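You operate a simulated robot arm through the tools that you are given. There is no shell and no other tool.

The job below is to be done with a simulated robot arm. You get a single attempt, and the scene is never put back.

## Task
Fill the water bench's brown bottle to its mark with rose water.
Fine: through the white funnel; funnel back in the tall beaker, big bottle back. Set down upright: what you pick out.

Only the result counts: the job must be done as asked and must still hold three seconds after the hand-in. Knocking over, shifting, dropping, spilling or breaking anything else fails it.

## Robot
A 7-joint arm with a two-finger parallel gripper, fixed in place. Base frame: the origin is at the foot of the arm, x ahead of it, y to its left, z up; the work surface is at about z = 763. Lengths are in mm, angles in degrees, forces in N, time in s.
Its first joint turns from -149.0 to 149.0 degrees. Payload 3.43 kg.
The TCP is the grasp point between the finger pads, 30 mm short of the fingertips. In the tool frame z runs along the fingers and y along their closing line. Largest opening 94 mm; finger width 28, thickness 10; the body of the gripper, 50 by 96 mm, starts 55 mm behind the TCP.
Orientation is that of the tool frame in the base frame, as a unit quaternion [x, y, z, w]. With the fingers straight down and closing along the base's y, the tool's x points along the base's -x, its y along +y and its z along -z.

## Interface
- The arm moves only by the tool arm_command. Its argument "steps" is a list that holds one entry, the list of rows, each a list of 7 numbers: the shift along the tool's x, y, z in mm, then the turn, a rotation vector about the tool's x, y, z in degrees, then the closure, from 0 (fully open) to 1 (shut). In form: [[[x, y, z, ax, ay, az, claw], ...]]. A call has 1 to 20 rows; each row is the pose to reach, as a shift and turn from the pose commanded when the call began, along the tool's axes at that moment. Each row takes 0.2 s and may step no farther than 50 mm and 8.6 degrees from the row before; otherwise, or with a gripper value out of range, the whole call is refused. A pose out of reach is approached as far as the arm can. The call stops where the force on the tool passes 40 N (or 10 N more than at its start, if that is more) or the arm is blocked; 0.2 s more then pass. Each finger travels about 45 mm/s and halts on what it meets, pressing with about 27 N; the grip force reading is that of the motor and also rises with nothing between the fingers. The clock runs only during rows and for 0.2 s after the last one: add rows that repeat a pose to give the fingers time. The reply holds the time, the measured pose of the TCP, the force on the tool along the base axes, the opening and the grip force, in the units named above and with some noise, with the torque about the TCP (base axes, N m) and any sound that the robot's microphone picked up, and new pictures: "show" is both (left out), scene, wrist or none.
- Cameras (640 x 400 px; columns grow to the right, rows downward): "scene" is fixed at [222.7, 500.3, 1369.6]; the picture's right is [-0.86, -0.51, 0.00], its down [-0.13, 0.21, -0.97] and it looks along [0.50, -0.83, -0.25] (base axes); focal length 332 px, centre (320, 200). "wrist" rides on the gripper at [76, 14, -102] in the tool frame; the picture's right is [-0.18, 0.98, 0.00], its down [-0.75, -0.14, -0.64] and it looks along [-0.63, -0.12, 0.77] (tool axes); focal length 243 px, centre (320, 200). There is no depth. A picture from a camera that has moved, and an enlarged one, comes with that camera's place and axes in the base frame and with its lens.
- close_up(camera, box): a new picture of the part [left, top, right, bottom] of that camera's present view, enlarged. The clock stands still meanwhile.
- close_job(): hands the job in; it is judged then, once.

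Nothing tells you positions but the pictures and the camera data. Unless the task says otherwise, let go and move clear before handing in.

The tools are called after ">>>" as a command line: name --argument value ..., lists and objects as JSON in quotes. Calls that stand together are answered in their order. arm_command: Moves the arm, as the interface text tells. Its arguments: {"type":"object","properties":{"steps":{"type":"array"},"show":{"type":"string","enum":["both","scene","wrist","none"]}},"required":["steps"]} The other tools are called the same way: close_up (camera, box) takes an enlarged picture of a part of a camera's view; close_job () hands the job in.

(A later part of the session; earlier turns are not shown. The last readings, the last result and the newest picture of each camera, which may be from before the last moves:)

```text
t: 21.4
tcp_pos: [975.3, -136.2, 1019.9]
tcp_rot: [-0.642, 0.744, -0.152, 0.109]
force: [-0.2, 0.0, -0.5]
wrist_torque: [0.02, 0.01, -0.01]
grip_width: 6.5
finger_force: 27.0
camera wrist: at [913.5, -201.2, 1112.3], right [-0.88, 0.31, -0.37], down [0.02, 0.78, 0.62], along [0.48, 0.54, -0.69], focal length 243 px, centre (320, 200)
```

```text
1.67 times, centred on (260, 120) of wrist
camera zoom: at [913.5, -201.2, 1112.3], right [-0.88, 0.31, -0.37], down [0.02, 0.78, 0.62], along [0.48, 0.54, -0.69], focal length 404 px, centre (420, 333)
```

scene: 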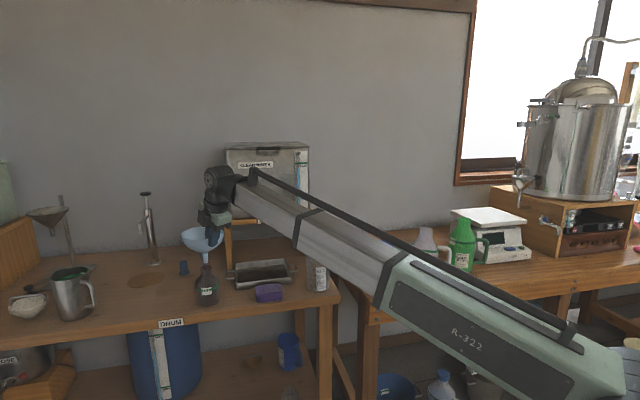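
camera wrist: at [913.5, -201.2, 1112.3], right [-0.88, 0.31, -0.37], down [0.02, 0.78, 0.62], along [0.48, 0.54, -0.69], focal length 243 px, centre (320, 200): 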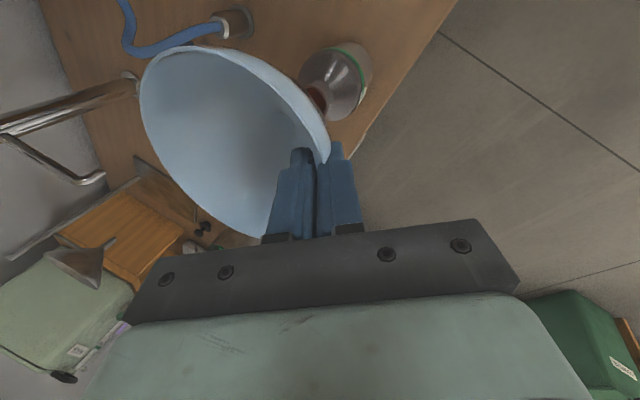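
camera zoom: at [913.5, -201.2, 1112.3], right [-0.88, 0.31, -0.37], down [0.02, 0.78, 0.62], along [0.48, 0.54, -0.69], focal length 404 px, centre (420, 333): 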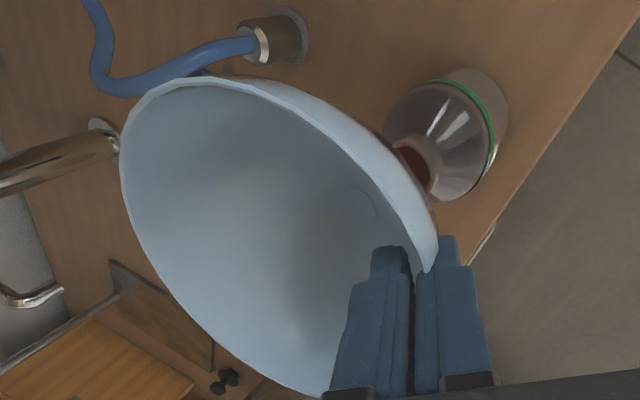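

Alignment looks right in both views, with the stem tip ~19 mm above the mouth. I'll lower to just above the mouth and check again.

>>> arm_command --steps '[[[-0.3, 2.9, 7.5, 0, 0, 0, 1], [-0.5, 5.1, 13, 0, 0, 0, 1], [-0.6, 5.9, 14.9, 0, 0, 0, 1]]]' --show "none"

>>> close_up --camera "scene" --box '[185, 235, 230, 275]'

>>> close_up --camera "wrist" --box '[240, 30, 400, 130]'

```text
t: 22.2
tcp_pos: [975.4, -136.6, 1005.7]
tcp_rot: [-0.641, 0.744, -0.152, 0.108]
force: [0.0, 0.4, -0.8]
wrist_torque: [0.05, 0.01, -0.01]
grip_width: 6.4
finger_force: 27.0
```

```text
10.00 times, centred on (208, 255) of scene
camera zoom: at [222.7, 500.3, 1369.6], right [-0.86, -0.51, 0.0], down [-0.13, 0.21, -0.97], along [0.5, -0.83, -0.25], focal length 3318 px, centre (1445, -350)
```

zoom: 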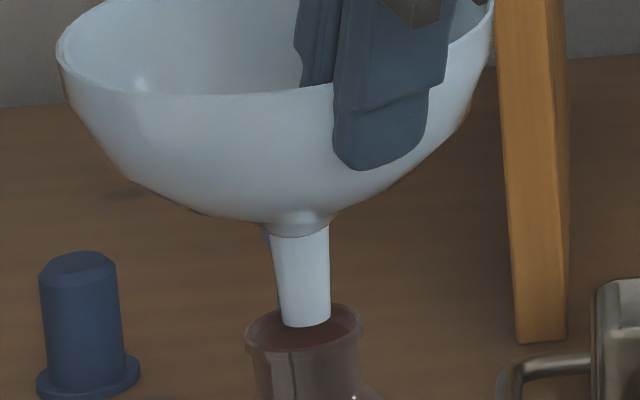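

```text
4.00 times, centred on (320, 80) of wrist
camera zoom: at [913.5, -201.1, 1096.9], right [-0.88, 0.31, -0.37], down [0.02, 0.78, 0.62], along [0.48, 0.54, -0.69], focal length 970 px, centre (320, 680)
```

zoom: 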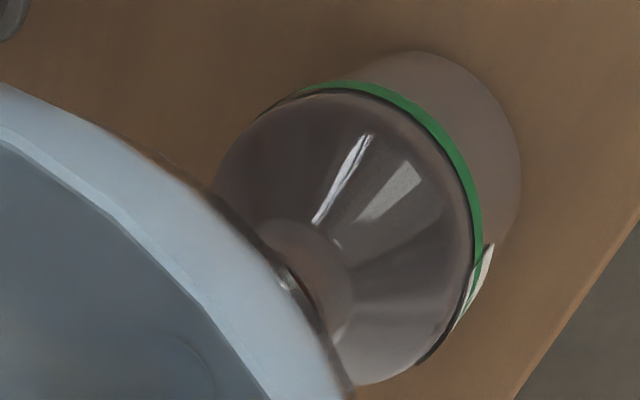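

The stem tip sits over the centre of the mouth opening. I'll lower a further 8 mm to see the front lip start to cover the tip, watching the force.

>>> arm_command --steps '[[[-0.1, 1.5, 3.7, 0, 0, 0, 1], [-0.3, 3, 7.5, 0, 0, 0, 1], [-0.3, 3, 7.5, 0, 0, 0, 1]]]' --show "none"

>>> close_up --camera "scene" --box '[185, 235, 230, 275]'

```text
t: 23.0
tcp_pos: [974.8, -135.7, 996.2]
tcp_rot: [-0.641, 0.744, -0.153, 0.109]
force: [0.0, 0.2, -0.6]
wrist_torque: [0.01, 0.05, 0.01]
grip_width: 6.4
finger_force: 27.6
```

```text
10.00 times, centred on (208, 255) of scene
camera zoom: at [222.7, 500.3, 1369.6], right [-0.86, -0.51, 0.0], down [-0.13, 0.21, -0.97], along [0.5, -0.83, -0.25], focal length 3318 px, centre (1445, -350)
```

zoom: 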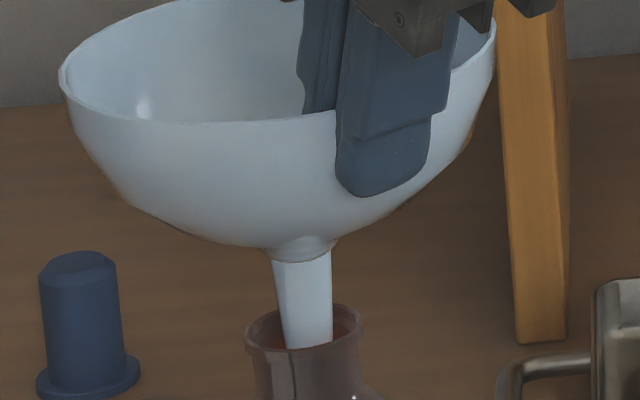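

The front lip now covers the stem tip and there's no contact force, so the stem is inside the neck. I'll keep lowering in small steps until it nearly seats.

>>> arm_command --steps '[[[-0.2, 1.8, 4.7, 0, 0, 0, 1], [-0.4, 3.7, 9.3, 0, 0, 0, 1], [-0.5, 5.5, 14, 0, 0, 0, 1], [-0.7, 7.3, 18.6, 0, 0, 0, 1], [-0.7, 7.3, 18.6, 0, 0, 0, 1]]]' --show "none"

>>> close_up --camera "scene" --box '[185, 235, 230, 275]'

>>> close_up --camera "wrist" --box '[240, 30, 400, 130]'

```text
t: 24.2
tcp_pos: [975.9, -136.1, 978.0]
tcp_rot: [-0.64, 0.745, -0.153, 0.108]
force: [-0.7, 1.2, -0.1]
wrist_torque: [0.02, 0.06, -0.03]
grip_width: 6.6
finger_force: 27.0
```

```text
10.00 times, centred on (208, 255) of scene
camera zoom: at [222.7, 500.3, 1369.6], right [-0.86, -0.51, 0.0], down [-0.13, 0.21, -0.97], along [0.5, -0.83, -0.25], focal length 3318 px, centre (1445, -350)
```

zoom: 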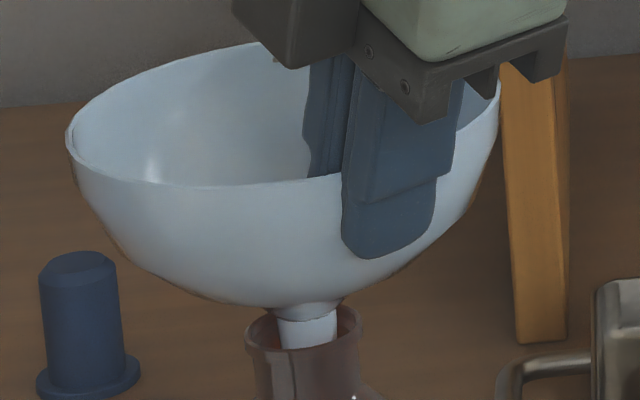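

```text
4.00 times, centred on (320, 80) of wrist
camera zoom: at [912.9, -200.8, 1068.5], right [-0.88, 0.31, -0.37], down [0.02, 0.78, 0.62], along [0.48, 0.54, -0.69], focal length 970 px, centre (320, 680)
```

zoom: 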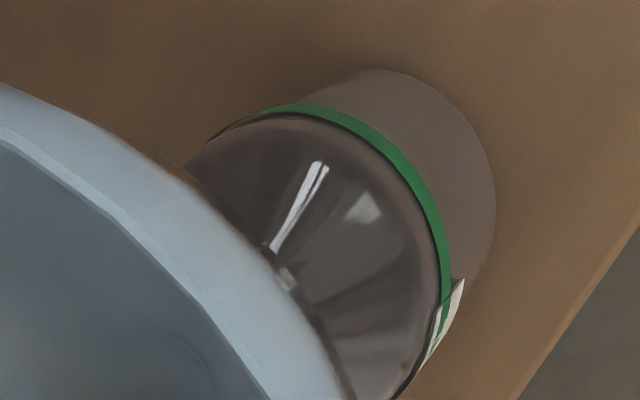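

The stem is well inside the neck, with the bowl's flare now just above the lip. I'll lower a few more millimetres gently until I feel it seat.

>>> arm_command --steps '[[[0, 0.7, 1.9, 0, 0, 0, 1], [-0.1, 1.5, 3.7, 0, 0, 0, 1], [-0.1, 1.5, 3.7, 0, 0, 0, 1]]]' --show "none"

>>> close_up --camera "scene" --box '[185, 235, 230, 275]'

```text
t: 25.0
tcp_pos: [975.1, -136.2, 973.7]
tcp_rot: [-0.641, 0.744, -0.152, 0.109]
force: [-0.5, 0.6, -0.3]
wrist_torque: [0.0, 0.03, 0.05]
grip_width: 6.4
finger_force: 27.2
```

```text
10.00 times, centred on (208, 255) of scene
camera zoom: at [222.7, 500.3, 1369.6], right [-0.86, -0.51, 0.0], down [-0.13, 0.21, -0.97], along [0.5, -0.83, -0.25], focal length 3318 px, centre (1445, -350)
```

zoom: 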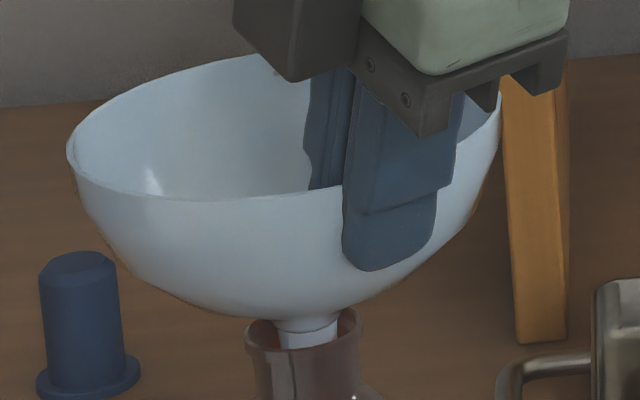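

>>> arm_command --steps '[[[0, 0.7, 1.9, 0, 0, 0, 1], [-0.1, 1.5, 3.7, 0, 0, 0, 1], [-0.1, 1.5, 3.7, 0, 0, 0, 1]]]' --show "none"

>>> close_up --camera "scene" --box '[185, 235, 230, 275]'

```text
t: 25.8
tcp_pos: [974.7, -136.7, 967.7]
tcp_rot: [-0.641, 0.744, -0.153, 0.109]
force: [-0.5, 0.0, -0.7]
wrist_torque: [-0.01, -0.03, 0.02]
grip_width: 6.5
finger_force: 26.9
```

```text
10.00 times, centred on (208, 255) of scene
camera zoom: at [222.7, 500.3, 1369.6], right [-0.86, -0.51, 0.0], down [-0.13, 0.21, -0.97], along [0.5, -0.83, -0.25], focal length 3318 px, centre (1445, -350)
```

zoom: 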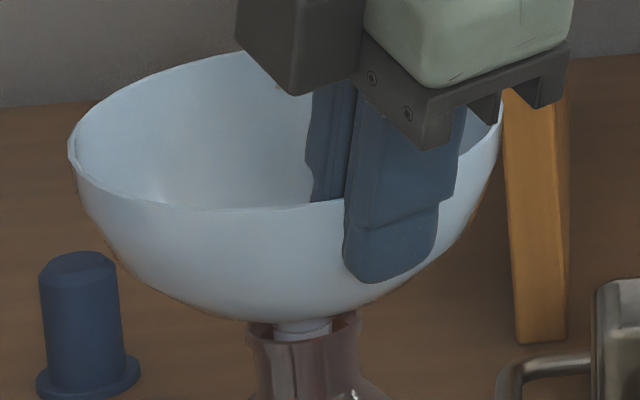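

>>> arm_command --steps '[[[0, 0.5, 1.4, 0, 0, 0, 1], [-0.1, 1.1, 2.8, 0, 0, 0, 1], [-0.1, 1.1, 2.8, 0, 0, 0, 1]]]' --show "none"

>>> close_up --camera "scene" --box '[185, 235, 230, 275]'

>>> close_up --camera "wrist" --box '[240, 30, 400, 130]'

```text
t: 26.6
tcp_pos: [975.4, -136.7, 965.5]
tcp_rot: [-0.641, 0.744, -0.152, 0.109]
force: [-0.1, 0.1, 0.2]
wrist_torque: [-0.01, -0.02, -0.02]
grip_width: 6.4
finger_force: 26.9
```

```text
10.00 times, centred on (208, 255) of scene
camera zoom: at [222.7, 500.3, 1369.6], right [-0.86, -0.51, 0.0], down [-0.13, 0.21, -0.97], along [0.5, -0.83, -0.25], focal length 3318 px, centre (1445, -350)
```

zoom: 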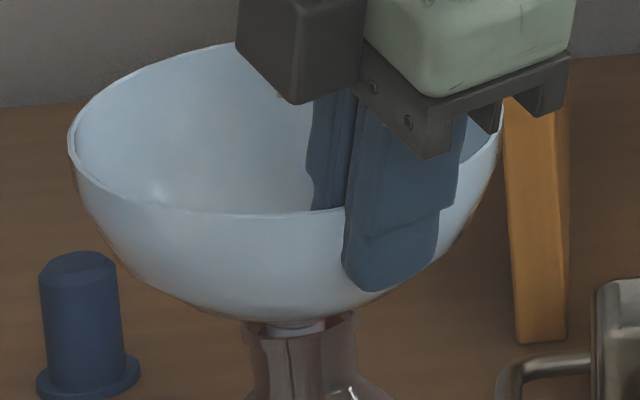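

```text
4.00 times, centred on (320, 80) of wrist
camera zoom: at [913.1, -201.1, 1057.7], right [-0.88, 0.31, -0.37], down [0.02, 0.78, 0.62], along [0.48, 0.54, -0.69], focal length 970 px, centre (320, 680)
```

zoom: 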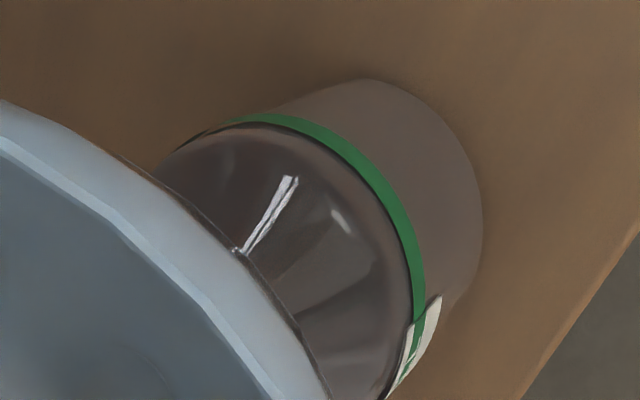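

The bowl has just touched the lip (it tipped slightly at contact), so the funnel is supported by the bottle. I'll open the fingers slowly so it settles.

>>> arm_command --steps '[[[0, 0, 0, 0, 0, 0, 0.97], [0, 0, 0, 0, 0, 0, 0.94], [0, 0, 0, 0, 0, 0, 0.91], [0, 0, 0, 0, 0, 0, 0.88], [0, 0, 0, 0, 0, 0, 0.84], [0, 0, 0, 0, 0, 0, 0.8], [0, 0, 0, 0, 0, 0, 0.75], [0, 0, 0, 0, 0, 0, 0.7], [0, 0, 0, 0, 0, 0, 0.7], [0, 0, 0, 0, 0, 0, 0.7]]]' --show "wrist"

>>> close_up --camera "scene" --box '[185, 225, 235, 275]'

>>> close_up --camera "wrist" --box '[120, 20, 420, 240]'

```text
t: 28.8
tcp_pos: [976.1, -135.9, 965.9]
tcp_rot: [-0.641, 0.745, -0.152, 0.109]
force: [0.3, 0.0, 0.1]
wrist_torque: [0.0, 0.02, 0.01]
grip_width: 28.2
finger_force: 0.0
camera wrist: at [913.1, -201.1, 1057.8], right [-0.88, 0.31, -0.37], down [0.02, 0.78, 0.62], along [0.48, 0.54, -0.69], focal length 243 px, centre (320, 200)
```

wrist: 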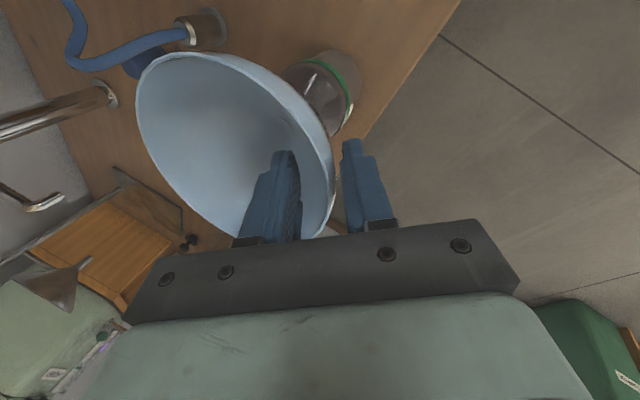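

```text
8.00 times, centred on (210, 250) of scene
camera zoom: at [222.7, 500.3, 1369.6], right [-0.86, -0.51, 0.0], down [-0.13, 0.21, -0.97], along [0.5, -0.83, -0.25], focal length 2654 px, centre (1200, -200)
```

zoom: 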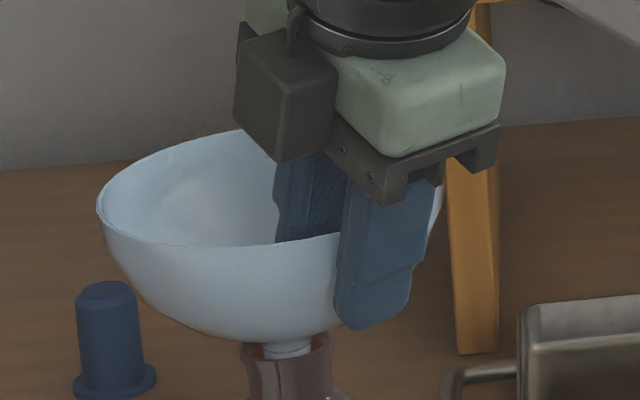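

```text
1.82 times, centred on (270, 130) of wrist
camera zoom: at [913.1, -201.1, 1057.8], right [-0.88, 0.31, -0.37], down [0.02, 0.78, 0.62], along [0.48, 0.54, -0.69], focal length 441 px, centre (411, 327)
```

zoom: 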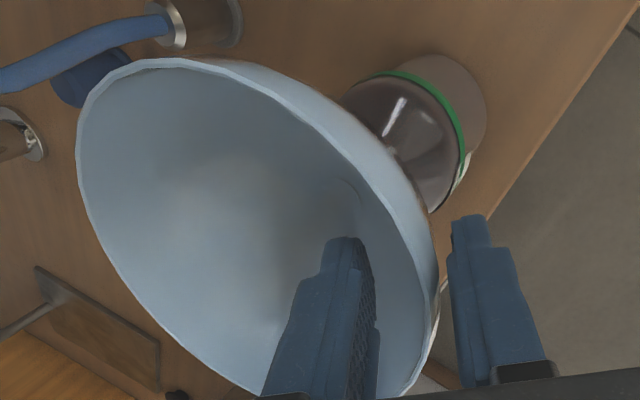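

The funnel is standing by itself on the bottle and the fingers are clear on both sides. I'll retract along the tool axis.

>>> arm_command --steps '[[[0, 0, -5, 0, 0, 0, 0.7], [0, 0, -15, 0, 0, 0, 0.7], [0, 0, -30, 0, 0, 0, 0.7], [0, 0, -50, 0, 0, 0, 0.7], [0, 0, -75, 0, 0, 0, 0.7], [0, 0, -100, 0, 0, 0, 0.7], [0, 0, -125, 0, 0, 0, 0.7], [0, 0, -150, 0, 0, 0, 0.7]]]' --show "both"

>>> close_up --camera "scene" --box '[180, 220, 240, 310]'

>>> close_up --camera "wrist" --box '[160, 0, 420, 180]'

```text
t: 30.6
tcp_pos: [921.7, -122.7, 1104.1]
tcp_rot: [-0.641, 0.744, -0.152, 0.109]
force: [0.2, 0.0, 0.8]
wrist_torque: [-0.04, 0.0, 0.01]
grip_width: 28.0
finger_force: 0.0
camera wrist: at [859.5, -187.6, 1197.6], right [-0.88, 0.31, -0.37], down [0.02, 0.78, 0.62], along [0.48, 0.54, -0.69], focal length 243 px, centre (320, 200)
```

scene: 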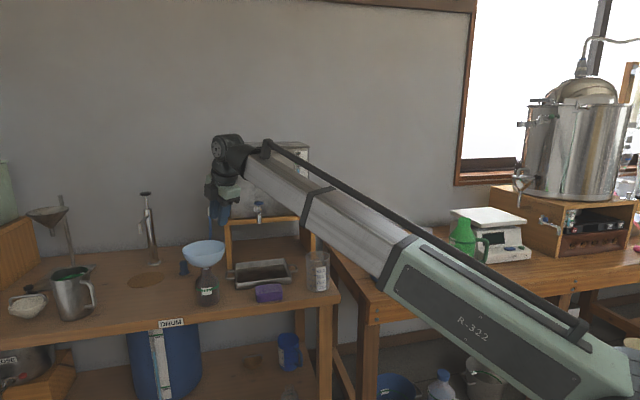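
wrist: 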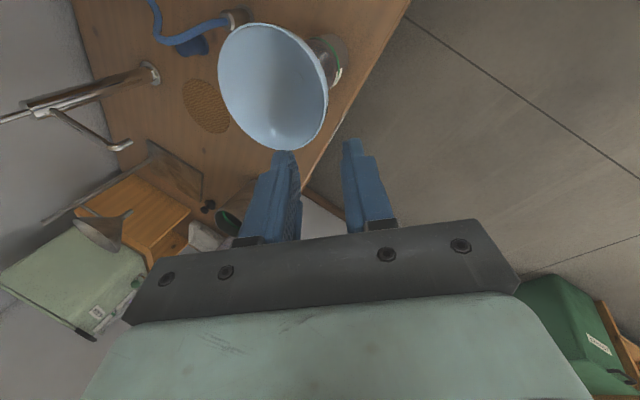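

```text
4.44 times, centred on (210, 265) of scene
camera zoom: at [222.7, 500.3, 1369.6], right [-0.86, -0.51, 0.0], down [-0.13, 0.21, -0.97], along [0.5, -0.83, -0.25], focal length 1474 px, centre (809, -89)
```

zoom: 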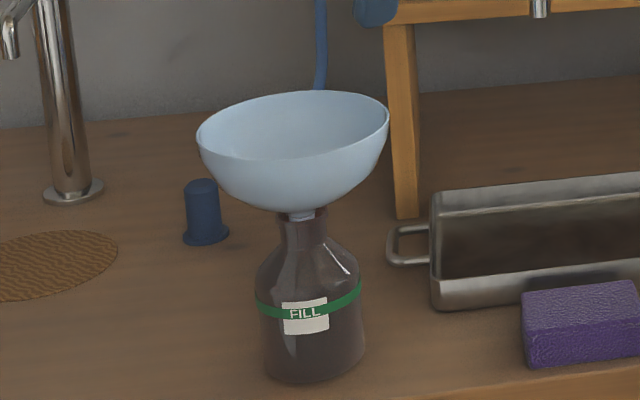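

```text
2.22 times, centred on (290, 90) of wrist
camera zoom: at [859.5, -187.6, 1197.6], right [-0.88, 0.31, -0.37], down [0.02, 0.78, 0.62], along [0.48, 0.54, -0.69], focal length 539 px, centre (387, 444)
```

zoom: 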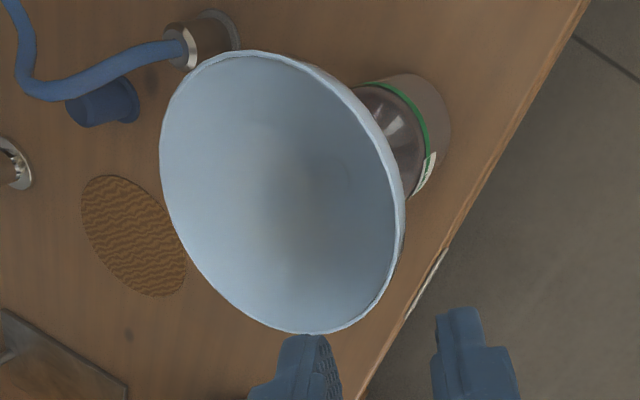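

The funnel sits in the bottle with only a slight lean, and the bottle has not moved. Next I'll swing over high to the other bench to study the rose bottle's neck and handle orientation.

>>> arm_command --steps '[[[11.6, 9, -3, 0, 0.3, 0.8, 0.6], [34.8, 27, -9.1, -0.1, 1, 2.5, 0.5], [69.6, 54.1, -18.2, -0.2, 2, 5, 0.4], [106.7, 82.9, -27.9, -0.3, 3, 7.7, 0.3], [143.9, 111.8, -37.6, -0.4, 4.1, 10.4, 0.2], [181, 140.6, -47.3, -0.5, 5.1, 13, 0.1], [218.1, 169.4, -57, -0.6, 6.2, 15.7, 0], [255.3, 198.3, -66.7, -0.7, 7.2, 18.4, 0], [292.4, 227.1, -76.4, -0.8, 8.3, 21.1, 0], [329.5, 256, -86.2, -0.9, 9.3, 23.7, 0], [366.6, 284.8, -95.9, -1, 10.4, 26.4, 0], [403.8, 313.6, -105.6, -1.1, 11.4, 29.1, 0], [440.9, 342.5, -115.3, -1.2, 12.4, 31.8, 0], [478, 371.3, -125, -1.3, 13.5, 34.4, 0], [515.1, 400.2, -134.7, -1.4, 14.5, 37.1, 0], [552.3, 429, -144.4, -1.5, 15.6, 39.8, 0], [589.4, 457.9, -154.1, -1.6, 16.6, 42.5, 0], [626.5, 486.7, -163.8, -1.7, 17.7, 45.2, 0], [657.5, 510.7, -171.9, -1.8, 18.6, 47.4, 0], [673, 522.7, -176, -1.8, 19, 48.5, 0]]]'

>>> close_up --camera "wrist" --box '[160, 0, 480, 200]'

>>> close_up --camera "scene" --box '[180, 220, 240, 310]'

```text
t: 34.8
tcp_pos: [271.4, -702.9, 1099.2]
tcp_rot: [-0.249, 0.95, -0.183, 0.032]
force: [-0.6, 0.4, 0.6]
wrist_torque: [-0.02, -0.01, -0.02]
grip_width: 94.1
finger_force: 0.1
camera wrist: at [183.5, -695.0, 1191.8], right [-0.29, 0.88, -0.36], down [0.63, 0.46, 0.62], along [0.72, -0.05, -0.69], focal length 243 px, centre (320, 200)
```

scene: 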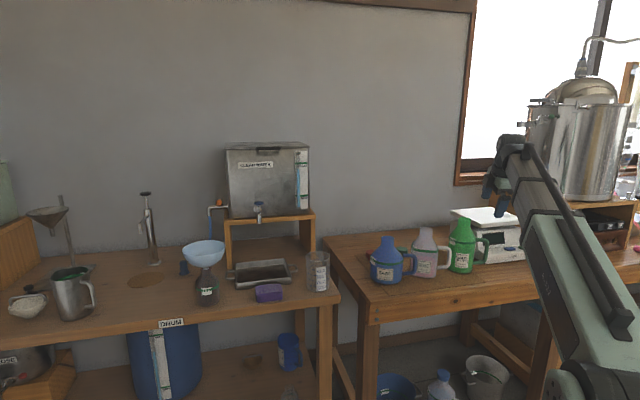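
wrist: 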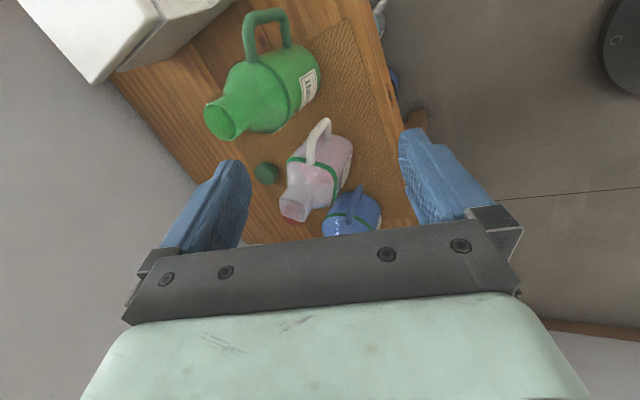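

```text
2.00 times, centred on (320, 100) of wrist
camera zoom: at [183.5, -695.0, 1191.8], right [-0.29, 0.88, -0.36], down [0.63, 0.46, 0.62], along [0.72, -0.05, -0.69], focal length 485 px, centre (320, 400)
```

zoom: 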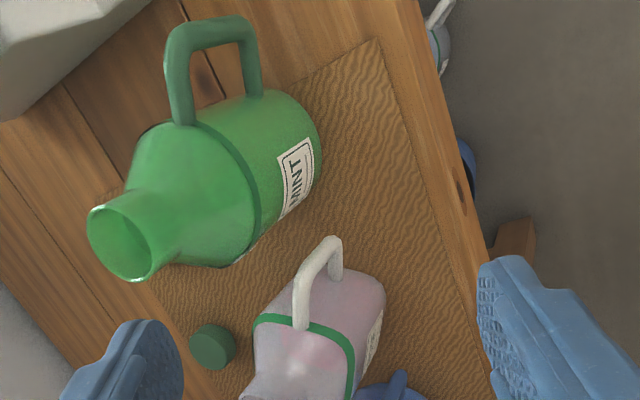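

```text
4.44 times, centred on (210, 265) of scene
camera zoom: at [222.7, 500.3, 1369.6], right [-0.86, -0.51, 0.0], down [-0.13, 0.21, -0.97], along [0.5, -0.83, -0.25], focal length 1474 px, centre (809, -89)
```

zoom: 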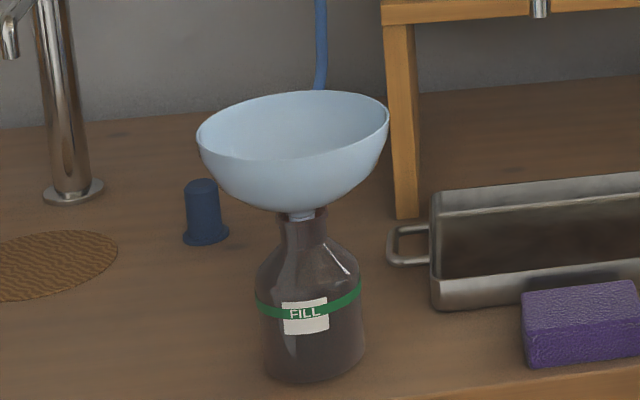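

>>> close_up --camera "wrist" --box '[240, 100, 400, 240]'

>>> close_up --camera "scene" --box '[400, 210, 460, 290]'

```text
2.86 times, centred on (320, 170) of wrist
camera zoom: at [183.5, -695.0, 1191.8], right [-0.29, 0.88, -0.36], down [0.63, 0.46, 0.62], along [0.72, -0.05, -0.69], focal length 693 px, centre (320, 286)
```

zoom: 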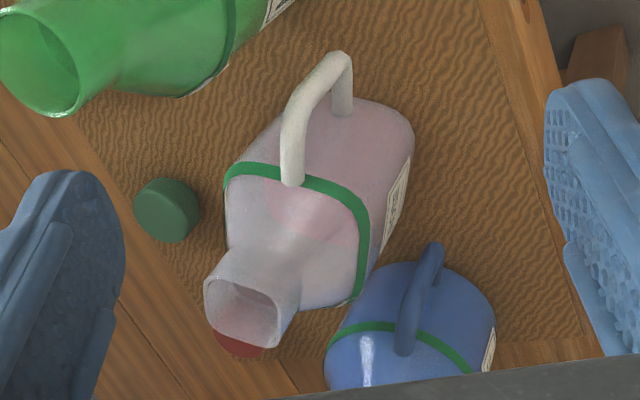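

```text
5.00 times, centred on (430, 250) of scene
camera zoom: at [222.7, 500.3, 1369.6], right [-0.86, -0.51, 0.0], down [-0.13, 0.21, -0.97], along [0.5, -0.83, -0.25], focal length 1659 px, centre (-230, -50)
```

zoom: 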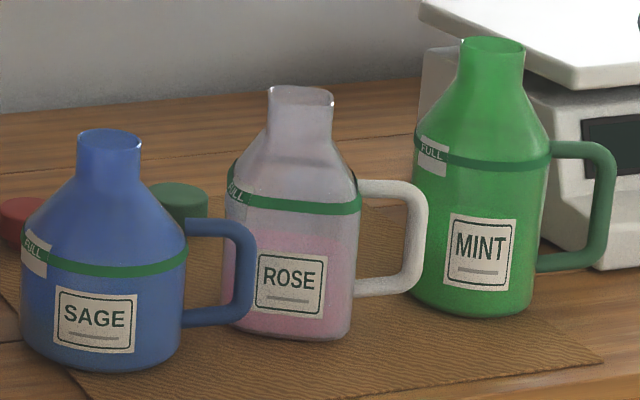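

I can see the rose bottle clearly: square body and neck, mouth ≈ (493, −745, 945), neck ~48 mm, label facing the robot, handle toward −x. I plan to grip the neck from the front with the tool horizontal and pour by rolling the wrist, so I'll first test turning the tool horizontal in free space.

>>> arm_command --steps '[[[-18, -2, 2.2, 6.8, 1.1, 1, 0], [-36, -4, 4.5, 13.6, 2.3, 2, 0], [-54, -6, 6.7, 20.4, 3.4, 3, 0], [-71, -8, 9, 27.2, 4.5, 4, 0], [-89, -10, 11.2, 34, 5.6, 4.9, 0], [-107, -12, 13.5, 40.8, 6.8, 5.9, 0], [-125, -14, 15.7, 47.6, 7.9, 6.9, 0], [-143, -16, 18, 54.4, 9, 7.9, 0], [-161, -18, 20.2, 61.2, 10.2, 8.9, 0], [-178.5, -20, 22.5, 68, 11.3, 9.9, 0], [-178.5, -20, 22.5, 68, 11.3, 9.9, 0]]]'

```text
t: 37.2
tcp_pos: [440.6, -640.0, 1080.1]
tcp_rot: [-0.093, 0.701, -0.701, 0.092]
force: [-0.1, 0.1, -0.7]
wrist_torque: [-0.02, 0.01, 0.02]
grip_width: 94.2
finger_force: 0.0
camera wrist: at [341.6, -561.5, 1065.4], right [0.18, 0.05, -0.98], down [0.56, 0.81, 0.14], along [0.81, -0.58, 0.12], focal length 243 px, centre (320, 200)
```

scene: 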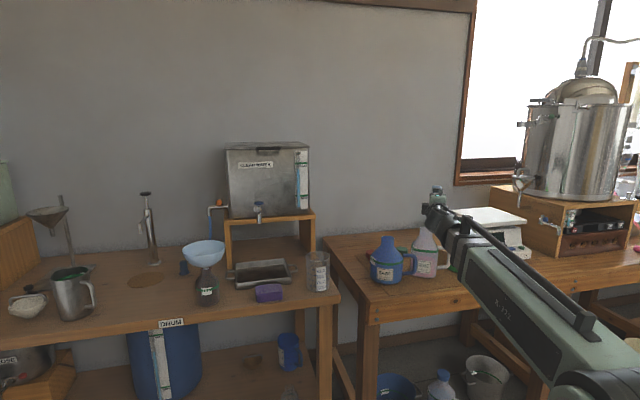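
wrist: 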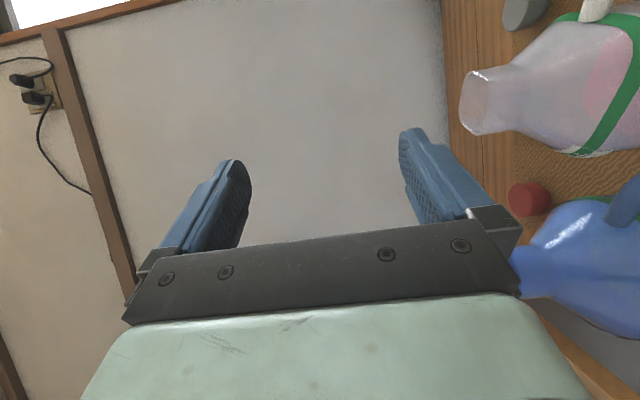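

The horizontal pose is reachable with no contact. Now I'll roll so the camera goes underneath, which makes the closing line level and keeps wrist range for the pour.

>>> arm_command --steps '[[[0, 0, 0, 0, 0, 8.2, 0], [0, 0, 0, 0, 0, 16.4, 0], [0, 0, 0, 0, 0, 24.6, 0], [0, 0, 0, 0, 0, 32.8, 0], [0, 0, 0, 0, 0, 41, 0], [0, 0, 0, 0, 0, 49.2, 0], [0, 0, 0, 0, 0, 57.4, 0], [0, 0, 0, 0, 0, 65.6, 0], [0, 0, 0, 0, 0, 73.8, 0], [0, 0, 0, 0, 0, 82, 0], [0, 0, 0, 0, 0, 90, 0], [0, 0, 0, 0, 0, 90, 0]]]'

>>> close_up --camera "scene" --box '[370, 170, 530, 290]'

```text
t: 39.8
tcp_pos: [442.3, -639.4, 1080.1]
tcp_rot: [0.431, 0.561, -0.431, 0.56]
force: [-0.2, 0.3, -0.6]
wrist_torque: [-0.04, 0.0, -0.01]
grip_width: 94.1
finger_force: 0.1
camera wrist: at [428.6, -537.9, 1003.6], right [0.95, 0.25, 0.18], down [-0.3, 0.58, 0.75], along [0.08, -0.77, 0.63], focal length 243 px, centre (320, 200)
```

scene: 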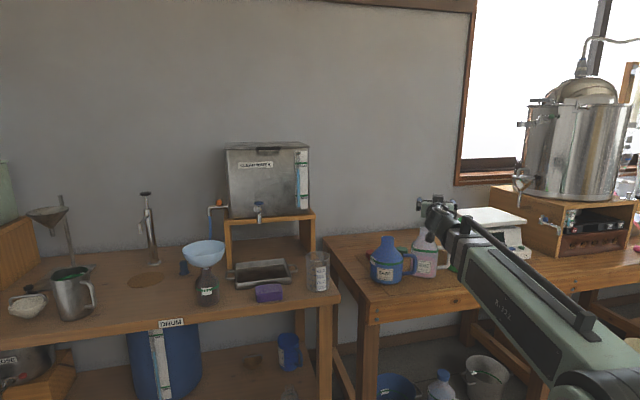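
wrist: 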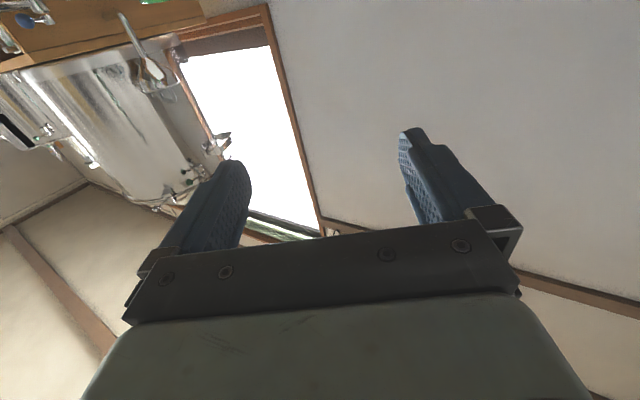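

```text
3.33 times, centred on (450, 230) of scene
camera zoom: at [222.7, 500.3, 1369.6], right [-0.86, -0.51, 0.0], down [-0.13, 0.21, -0.97], along [0.5, -0.83, -0.25], focal length 1106 px, centre (-113, 100)
```

zoom: 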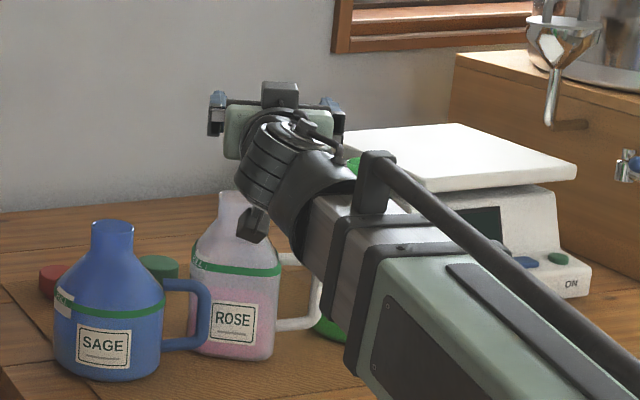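

Rolling camera-down works freely. The neck should be gripped near (490, −745, 926); I'll go to a standoff 110 mm in front with the tool pitched ~20° down so the camera stays clear of the sage bottle's handle.

>>> arm_command --steps '[[[15, 4, 1.5, 0.3, 2.9, 0, 0.05], [32, 7, 3, 0.6, 5.8, 0.1, 0.1], [50, 10, 5, 0.9, 8.7, 0.1, 0.15], [68, 13, 7, 1.2, 11.6, 0.2, 0.15], [86, 17, 8.5, 1.5, 14.5, 0.2, 0.15], [104, 20, 10, 1.8, 17.5, 0.3, 0.15], [116.5, 22.3, 11, 1.9, 20, 0.3, 0.15], [116.5, 22.3, 11, 1.9, 20, 0.3, 0.15]]]'

>>> close_up --camera "scene" --box '[370, 190, 490, 290]'

>>> close_up --camera "wrist" --box '[160, 40, 480, 240]'

```text
t: 41.6
tcp_pos: [466.5, -645.9, 964.2]
tcp_rot: [0.51, 0.642, -0.358, 0.447]
force: [0.5, -0.2, -0.4]
wrist_torque: [0.01, -0.03, 0.0]
grip_width: 79.7
finger_force: 0.1
camera wrist: at [451.8, -523.6, 926.4], right [0.97, 0.16, 0.17], down [-0.21, 0.3, 0.93], along [0.1, -0.94, 0.33], focal length 243 px, centre (320, 200)
```

scene: 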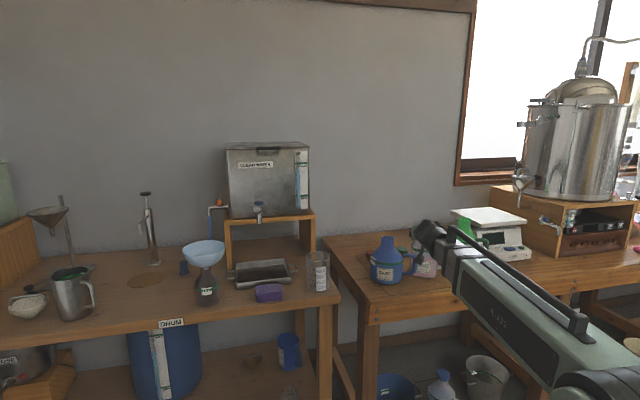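
wrist: 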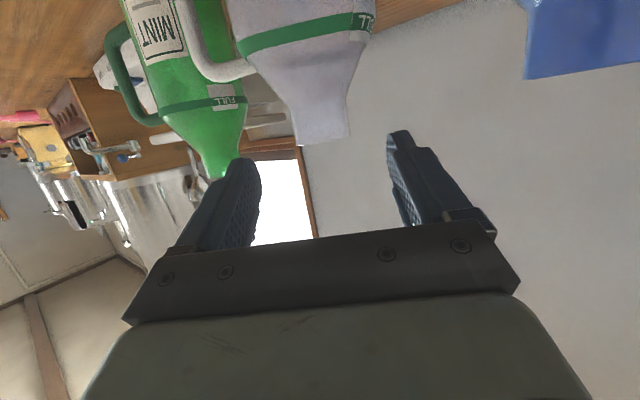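

```text
4.00 times, centred on (430, 240) of scene
camera zoom: at [222.7, 500.3, 1369.6], right [-0.86, -0.51, 0.0], down [-0.13, 0.21, -0.97], along [0.5, -0.83, -0.25], focal length 1327 px, centre (-120, 40)
```

zoom: 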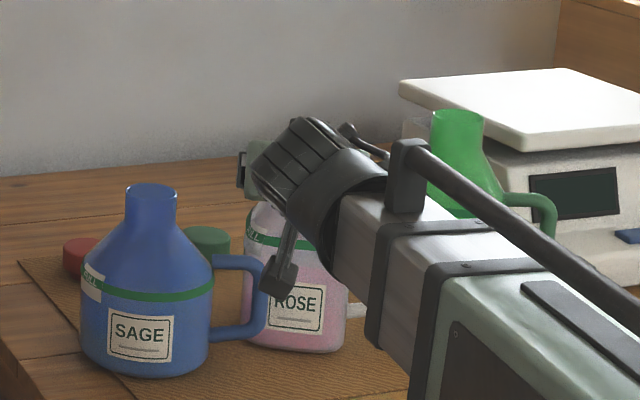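

```text
2.00 times, centred on (320, 140) of wrist
camera zoom: at [451.8, -523.6, 926.4], right [0.97, 0.16, 0.17], down [-0.21, 0.3, 0.93], along [0.1, -0.94, 0.33], focal length 485 px, centre (320, 320)
```

zoom: 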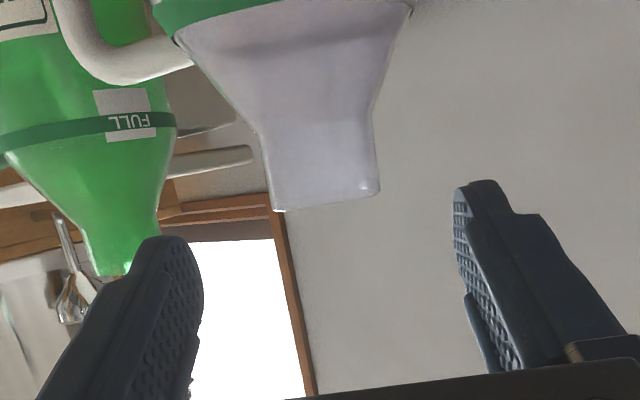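

The neck is laterally centred (offset <1 mm) and the tool is aligned with the neck faces. I'll advance 75 mm, then check again before the fingers pass the neck.

>>> arm_command --steps '[[[0, 0.3, 15, 0, 0, 0, 0.15], [0, 0.5, 33, 0, 0, 0, 0.15], [0, 0.8, 50, 0, 0, 0, 0.15], [0, 0.8, 65, 0, 0, 0, 0.15], [0, 0.8, 75, 0, 0, 0, 0.15], [0, 0.8, 75, 0, 0, 0, 0.15]]]'

>>> close_up --camera "scene" --box '[370, 190, 490, 290]'

>>> close_up --camera "wrist" --box '[160, 40, 480, 240]'

```text
t: 43.0
tcp_pos: [482.5, -712.8, 938.1]
tcp_rot: [0.508, 0.642, -0.357, 0.449]
force: [-1.6, 0.3, -0.5]
wrist_torque: [-0.02, 0.03, 0.0]
grip_width: 79.9
finger_force: 0.0
camera wrist: at [468.3, -591.8, 900.9], right [0.97, 0.16, 0.17], down [-0.21, 0.31, 0.93], along [0.1, -0.94, 0.33], focal length 243 px, centre (320, 200)
```

scene: 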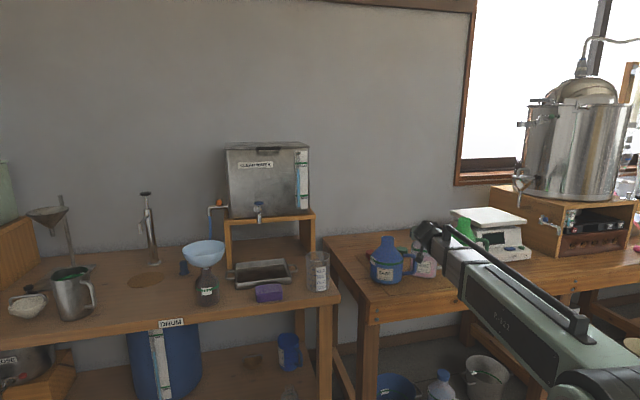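
wrist: 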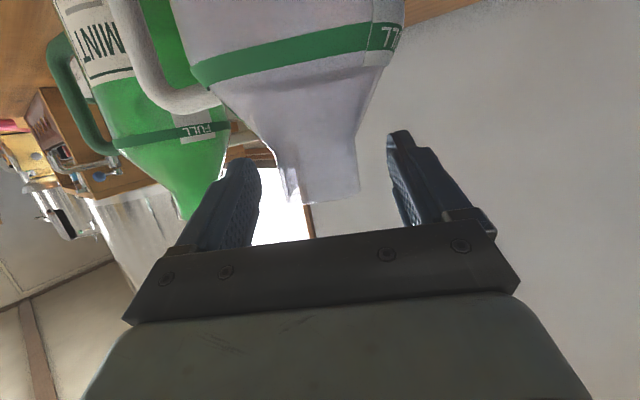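

```text
4.00 times, centred on (430, 240) of scene
camera zoom: at [222.7, 500.3, 1369.6], right [-0.86, -0.51, 0.0], down [-0.13, 0.21, -0.97], along [0.5, -0.83, -0.25], focal length 1327 px, centre (-120, 40)
```

zoom: 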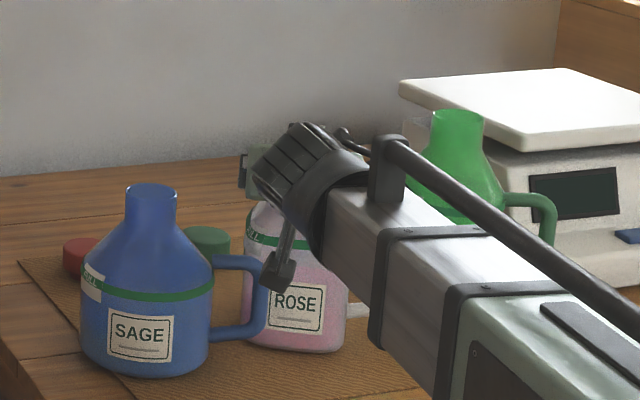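

```text
2.00 times, centred on (320, 140) of wrist
camera zoom: at [468.3, -591.8, 900.9], right [0.97, 0.16, 0.17], down [-0.21, 0.31, 0.93], along [0.1, -0.94, 0.33], focal length 485 px, centre (320, 320)
```

zoom: 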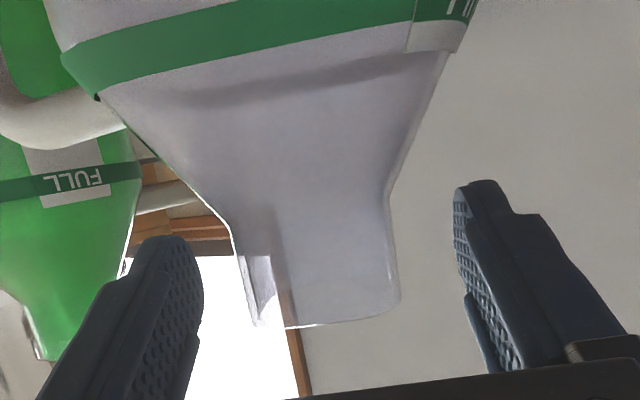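

>>> close_up --camera "wrist" --box '[260, 130, 380, 210]'

>>> close_up --camera "wrist" --box '[180, 0, 440, 140]'

```text
5.00 times, centred on (320, 170) of wrist
camera zoom: at [468.3, -591.8, 900.9], right [0.97, 0.16, 0.17], down [-0.21, 0.31, 0.93], along [0.1, -0.94, 0.33], focal length 1213 px, centre (320, 350)
```

zoom: 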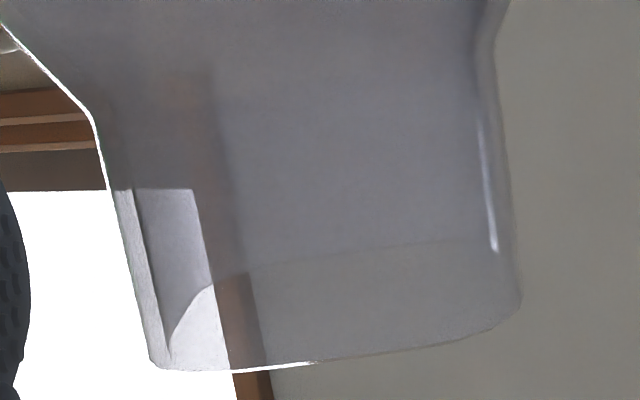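

```text
2.46 times, centred on (310, 70) of wrist
camera zoom: at [468.3, -591.8, 900.9], right [0.97, 0.16, 0.17], down [-0.21, 0.31, 0.93], along [0.1, -0.94, 0.33], focal length 597 px, centre (345, 520)
```

zoom: 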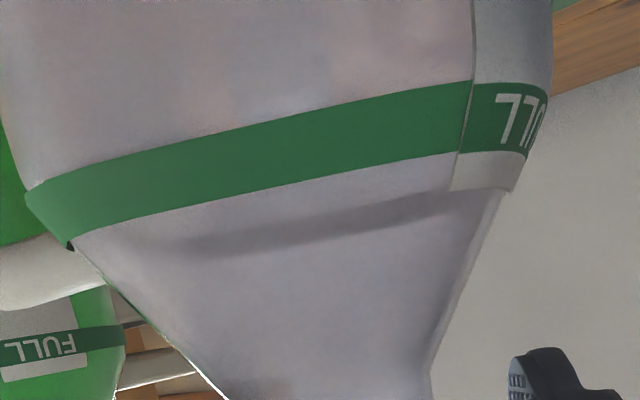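

The fingers flank the neck, but the neck is rotated ~6° more than my tool and sits ~3 mm to one side. I'll correct yaw and lateral offset and flatten the pitch to ~8° so the fingers line up with the short neck, without advancing yet.

>>> arm_command --steps '[[[0, -1.5, 0, -1.9, -4, -0.4, 0.15], [0, -3.1, 0, -3.8, -8, -0.9, 0.15], [0, -3.1, 0, -5.64, -11.9, -1.3, 0.15], [0, -3.1, 0, -5.64, -11.9, -1.3, 0.15]]]' --show "wrist"

>>> close_up --camera "scene" --box '[370, 190, 490, 290]'

>>> close_up --camera "wrist" --box '[180, 60, 460, 240]'

```text
t: 44.0
tcp_pos: [478.6, -714.0, 937.4]
tcp_rot: [0.44, 0.614, -0.382, 0.532]
force: [0.9, 0.5, 1.0]
wrist_torque: [0.02, 0.05, 0.02]
grip_width: 79.8
finger_force: 0.1
camera wrist: at [456.0, -604.0, 876.1], right [0.94, 0.29, 0.18], down [-0.3, 0.46, 0.84], along [0.16, -0.84, 0.52], focal length 243 px, centre (320, 200)
```

wrist: 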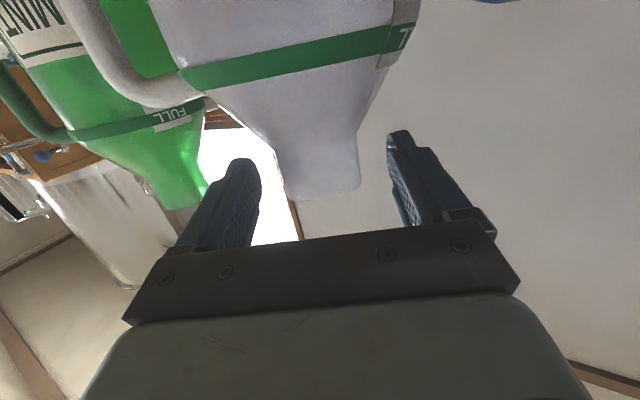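

```text
4.00 times, centred on (430, 240) of scene
camera zoom: at [222.7, 500.3, 1369.6], right [-0.86, -0.51, 0.0], down [-0.13, 0.21, -0.97], along [0.5, -0.83, -0.25], focal length 1327 px, centre (-120, 40)
```

zoom: 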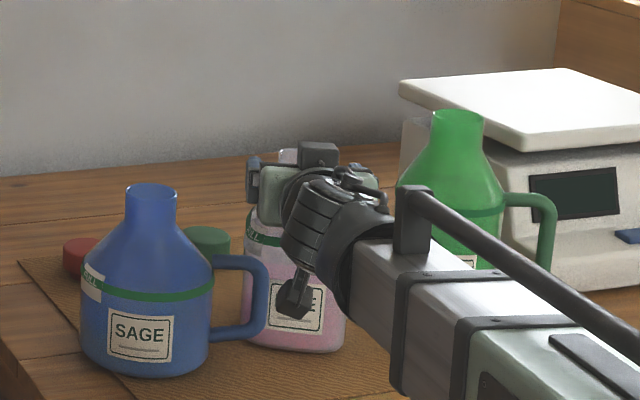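

```text
2.22 times, centred on (320, 150) of wrist
camera zoom: at [456.0, -604.0, 876.1], right [0.94, 0.29, 0.18], down [-0.3, 0.46, 0.84], along [0.16, -0.84, 0.52], focal length 539 px, centre (320, 311)
```

zoom: 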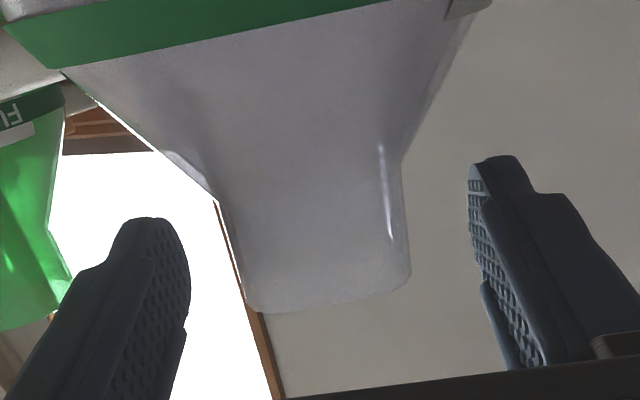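

The neck is now centred and square to the fingers. I'll advance the last 33 mm onto the neck and look again before closing.

>>> arm_command --steps '[[[0.8, 0, 8, 0, 0, 0, 0.15], [1.6, -0.2, 17, 0, 0, 0, 0.15], [2.5, -0.3, 26, 0, 0, 0, 0.15], [3.2, -0.3, 33.3, 0, 0, 0, 0.15], [3.2, -0.3, 33.3, 0, 0, 0, 0.15]]]' --show "wrist"

>>> close_up --camera "scene" --box '[380, 200, 470, 290]'

>>> close_up --camera "wrist" --box '[180, 60, 460, 240]'

```text
t: 45.2
tcp_pos: [490.4, -747.3, 928.7]
tcp_rot: [0.439, 0.614, -0.382, 0.533]
force: [-0.1, -0.1, -0.9]
wrist_torque: [0.0, -0.04, -0.04]
grip_width: 79.7
finger_force: 0.0
camera wrist: at [466.5, -635.0, 868.6], right [0.94, 0.29, 0.18], down [-0.3, 0.46, 0.84], along [0.16, -0.84, 0.52], focal length 243 px, centre (320, 200)
```

wrist: 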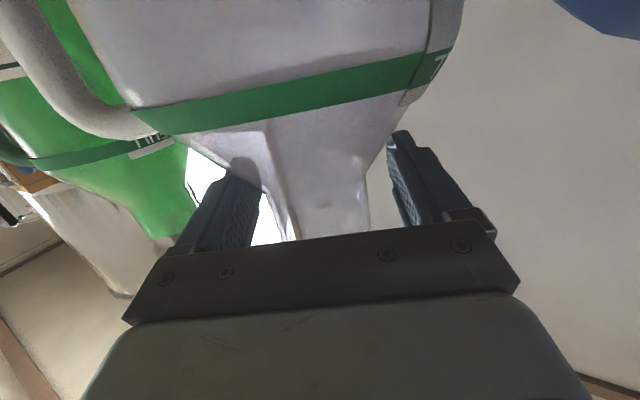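

```text
4.44 times, centred on (425, 245) of scene
camera zoom: at [222.7, 500.3, 1369.6], right [-0.86, -0.51, 0.0], down [-0.13, 0.21, -0.97], along [0.5, -0.83, -0.25], focal length 1474 px, centre (-147, 0)
```

zoom: 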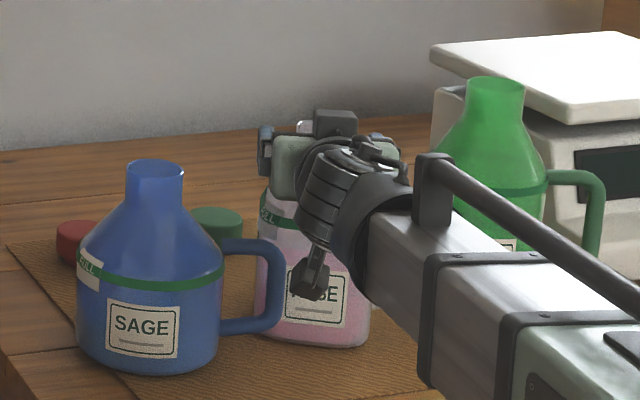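

```text
2.22 times, centred on (320, 150) of wrist
camera zoom: at [466.5, -635.0, 868.6], right [0.94, 0.29, 0.18], down [-0.3, 0.46, 0.84], along [0.16, -0.84, 0.52], focal length 539 px, centre (320, 311)
```

zoom: 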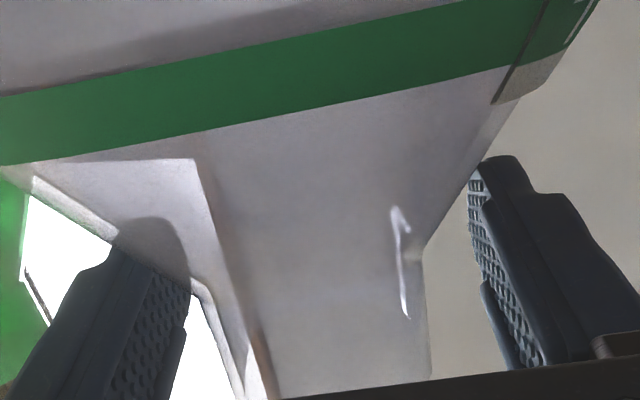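

The neck is between the fingers. I'll level the tool (pitch 0) so the finger edges sit square below the lip and don't obstruct the pour, then verify clearance.

>>> arm_command --steps '[[[0, 0, 0, 0, -4, 0, 0.15], [0.5, 0, 0, 0, -8.1, 0, 0.15], [0.5, 0, 0, 0, -8.1, 0, 0.15]]]' --show "wrist"

>>> close_up --camera "scene" --box '[380, 200, 470, 290]'

>>> close_up --camera "wrist" --box '[180, 80, 460, 250]'

```text
t: 46.0
tcp_pos: [488.9, -746.0, 929.9]
tcp_rot: [0.411, 0.575, -0.411, 0.576]
force: [-0.1, 0.2, 0.1]
wrist_torque: [0.0, 0.0, 0.0]
grip_width: 80.2
finger_force: 0.1
camera wrist: at [469.5, -644.2, 852.7], right [0.93, 0.32, 0.18], down [-0.34, 0.56, 0.75], along [0.14, -0.76, 0.63], focal length 243 px, centre (320, 200)
```

wrist: 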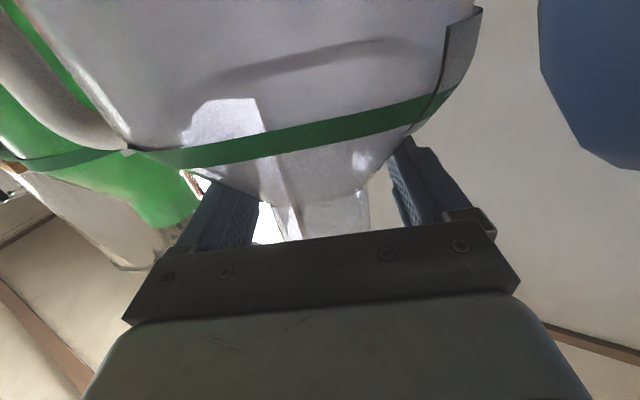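

```text
4.44 times, centred on (425, 245) of scene
camera zoom: at [222.7, 500.3, 1369.6], right [-0.86, -0.51, 0.0], down [-0.13, 0.21, -0.97], along [0.5, -0.83, -0.25], focal length 1474 px, centre (-147, 0)
```

zoom: 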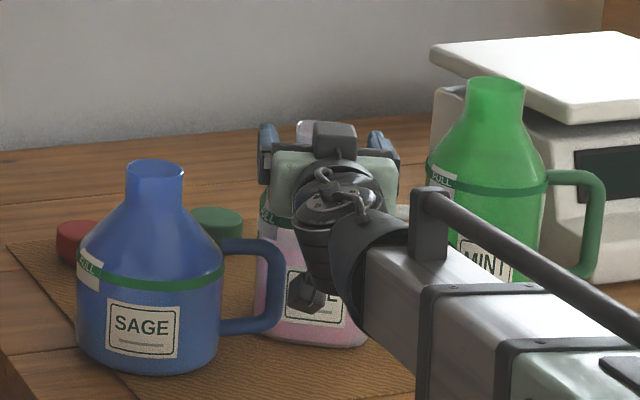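

```text
2.29 times, centred on (320, 165) of wrist
camera zoom: at [469.5, -644.2, 852.7], right [0.93, 0.32, 0.18], down [-0.34, 0.56, 0.75], along [0.14, -0.76, 0.63], focal length 555 px, centre (320, 280)
```

zoom: 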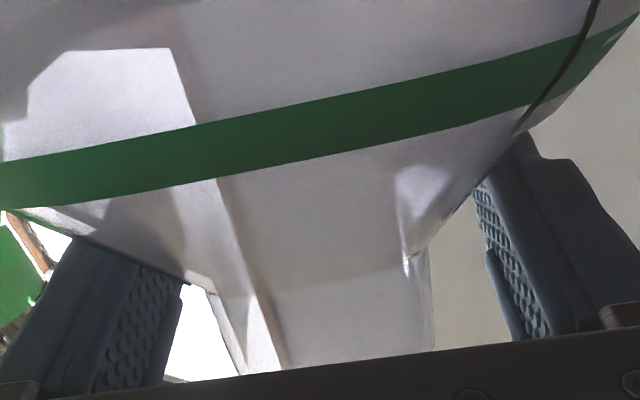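

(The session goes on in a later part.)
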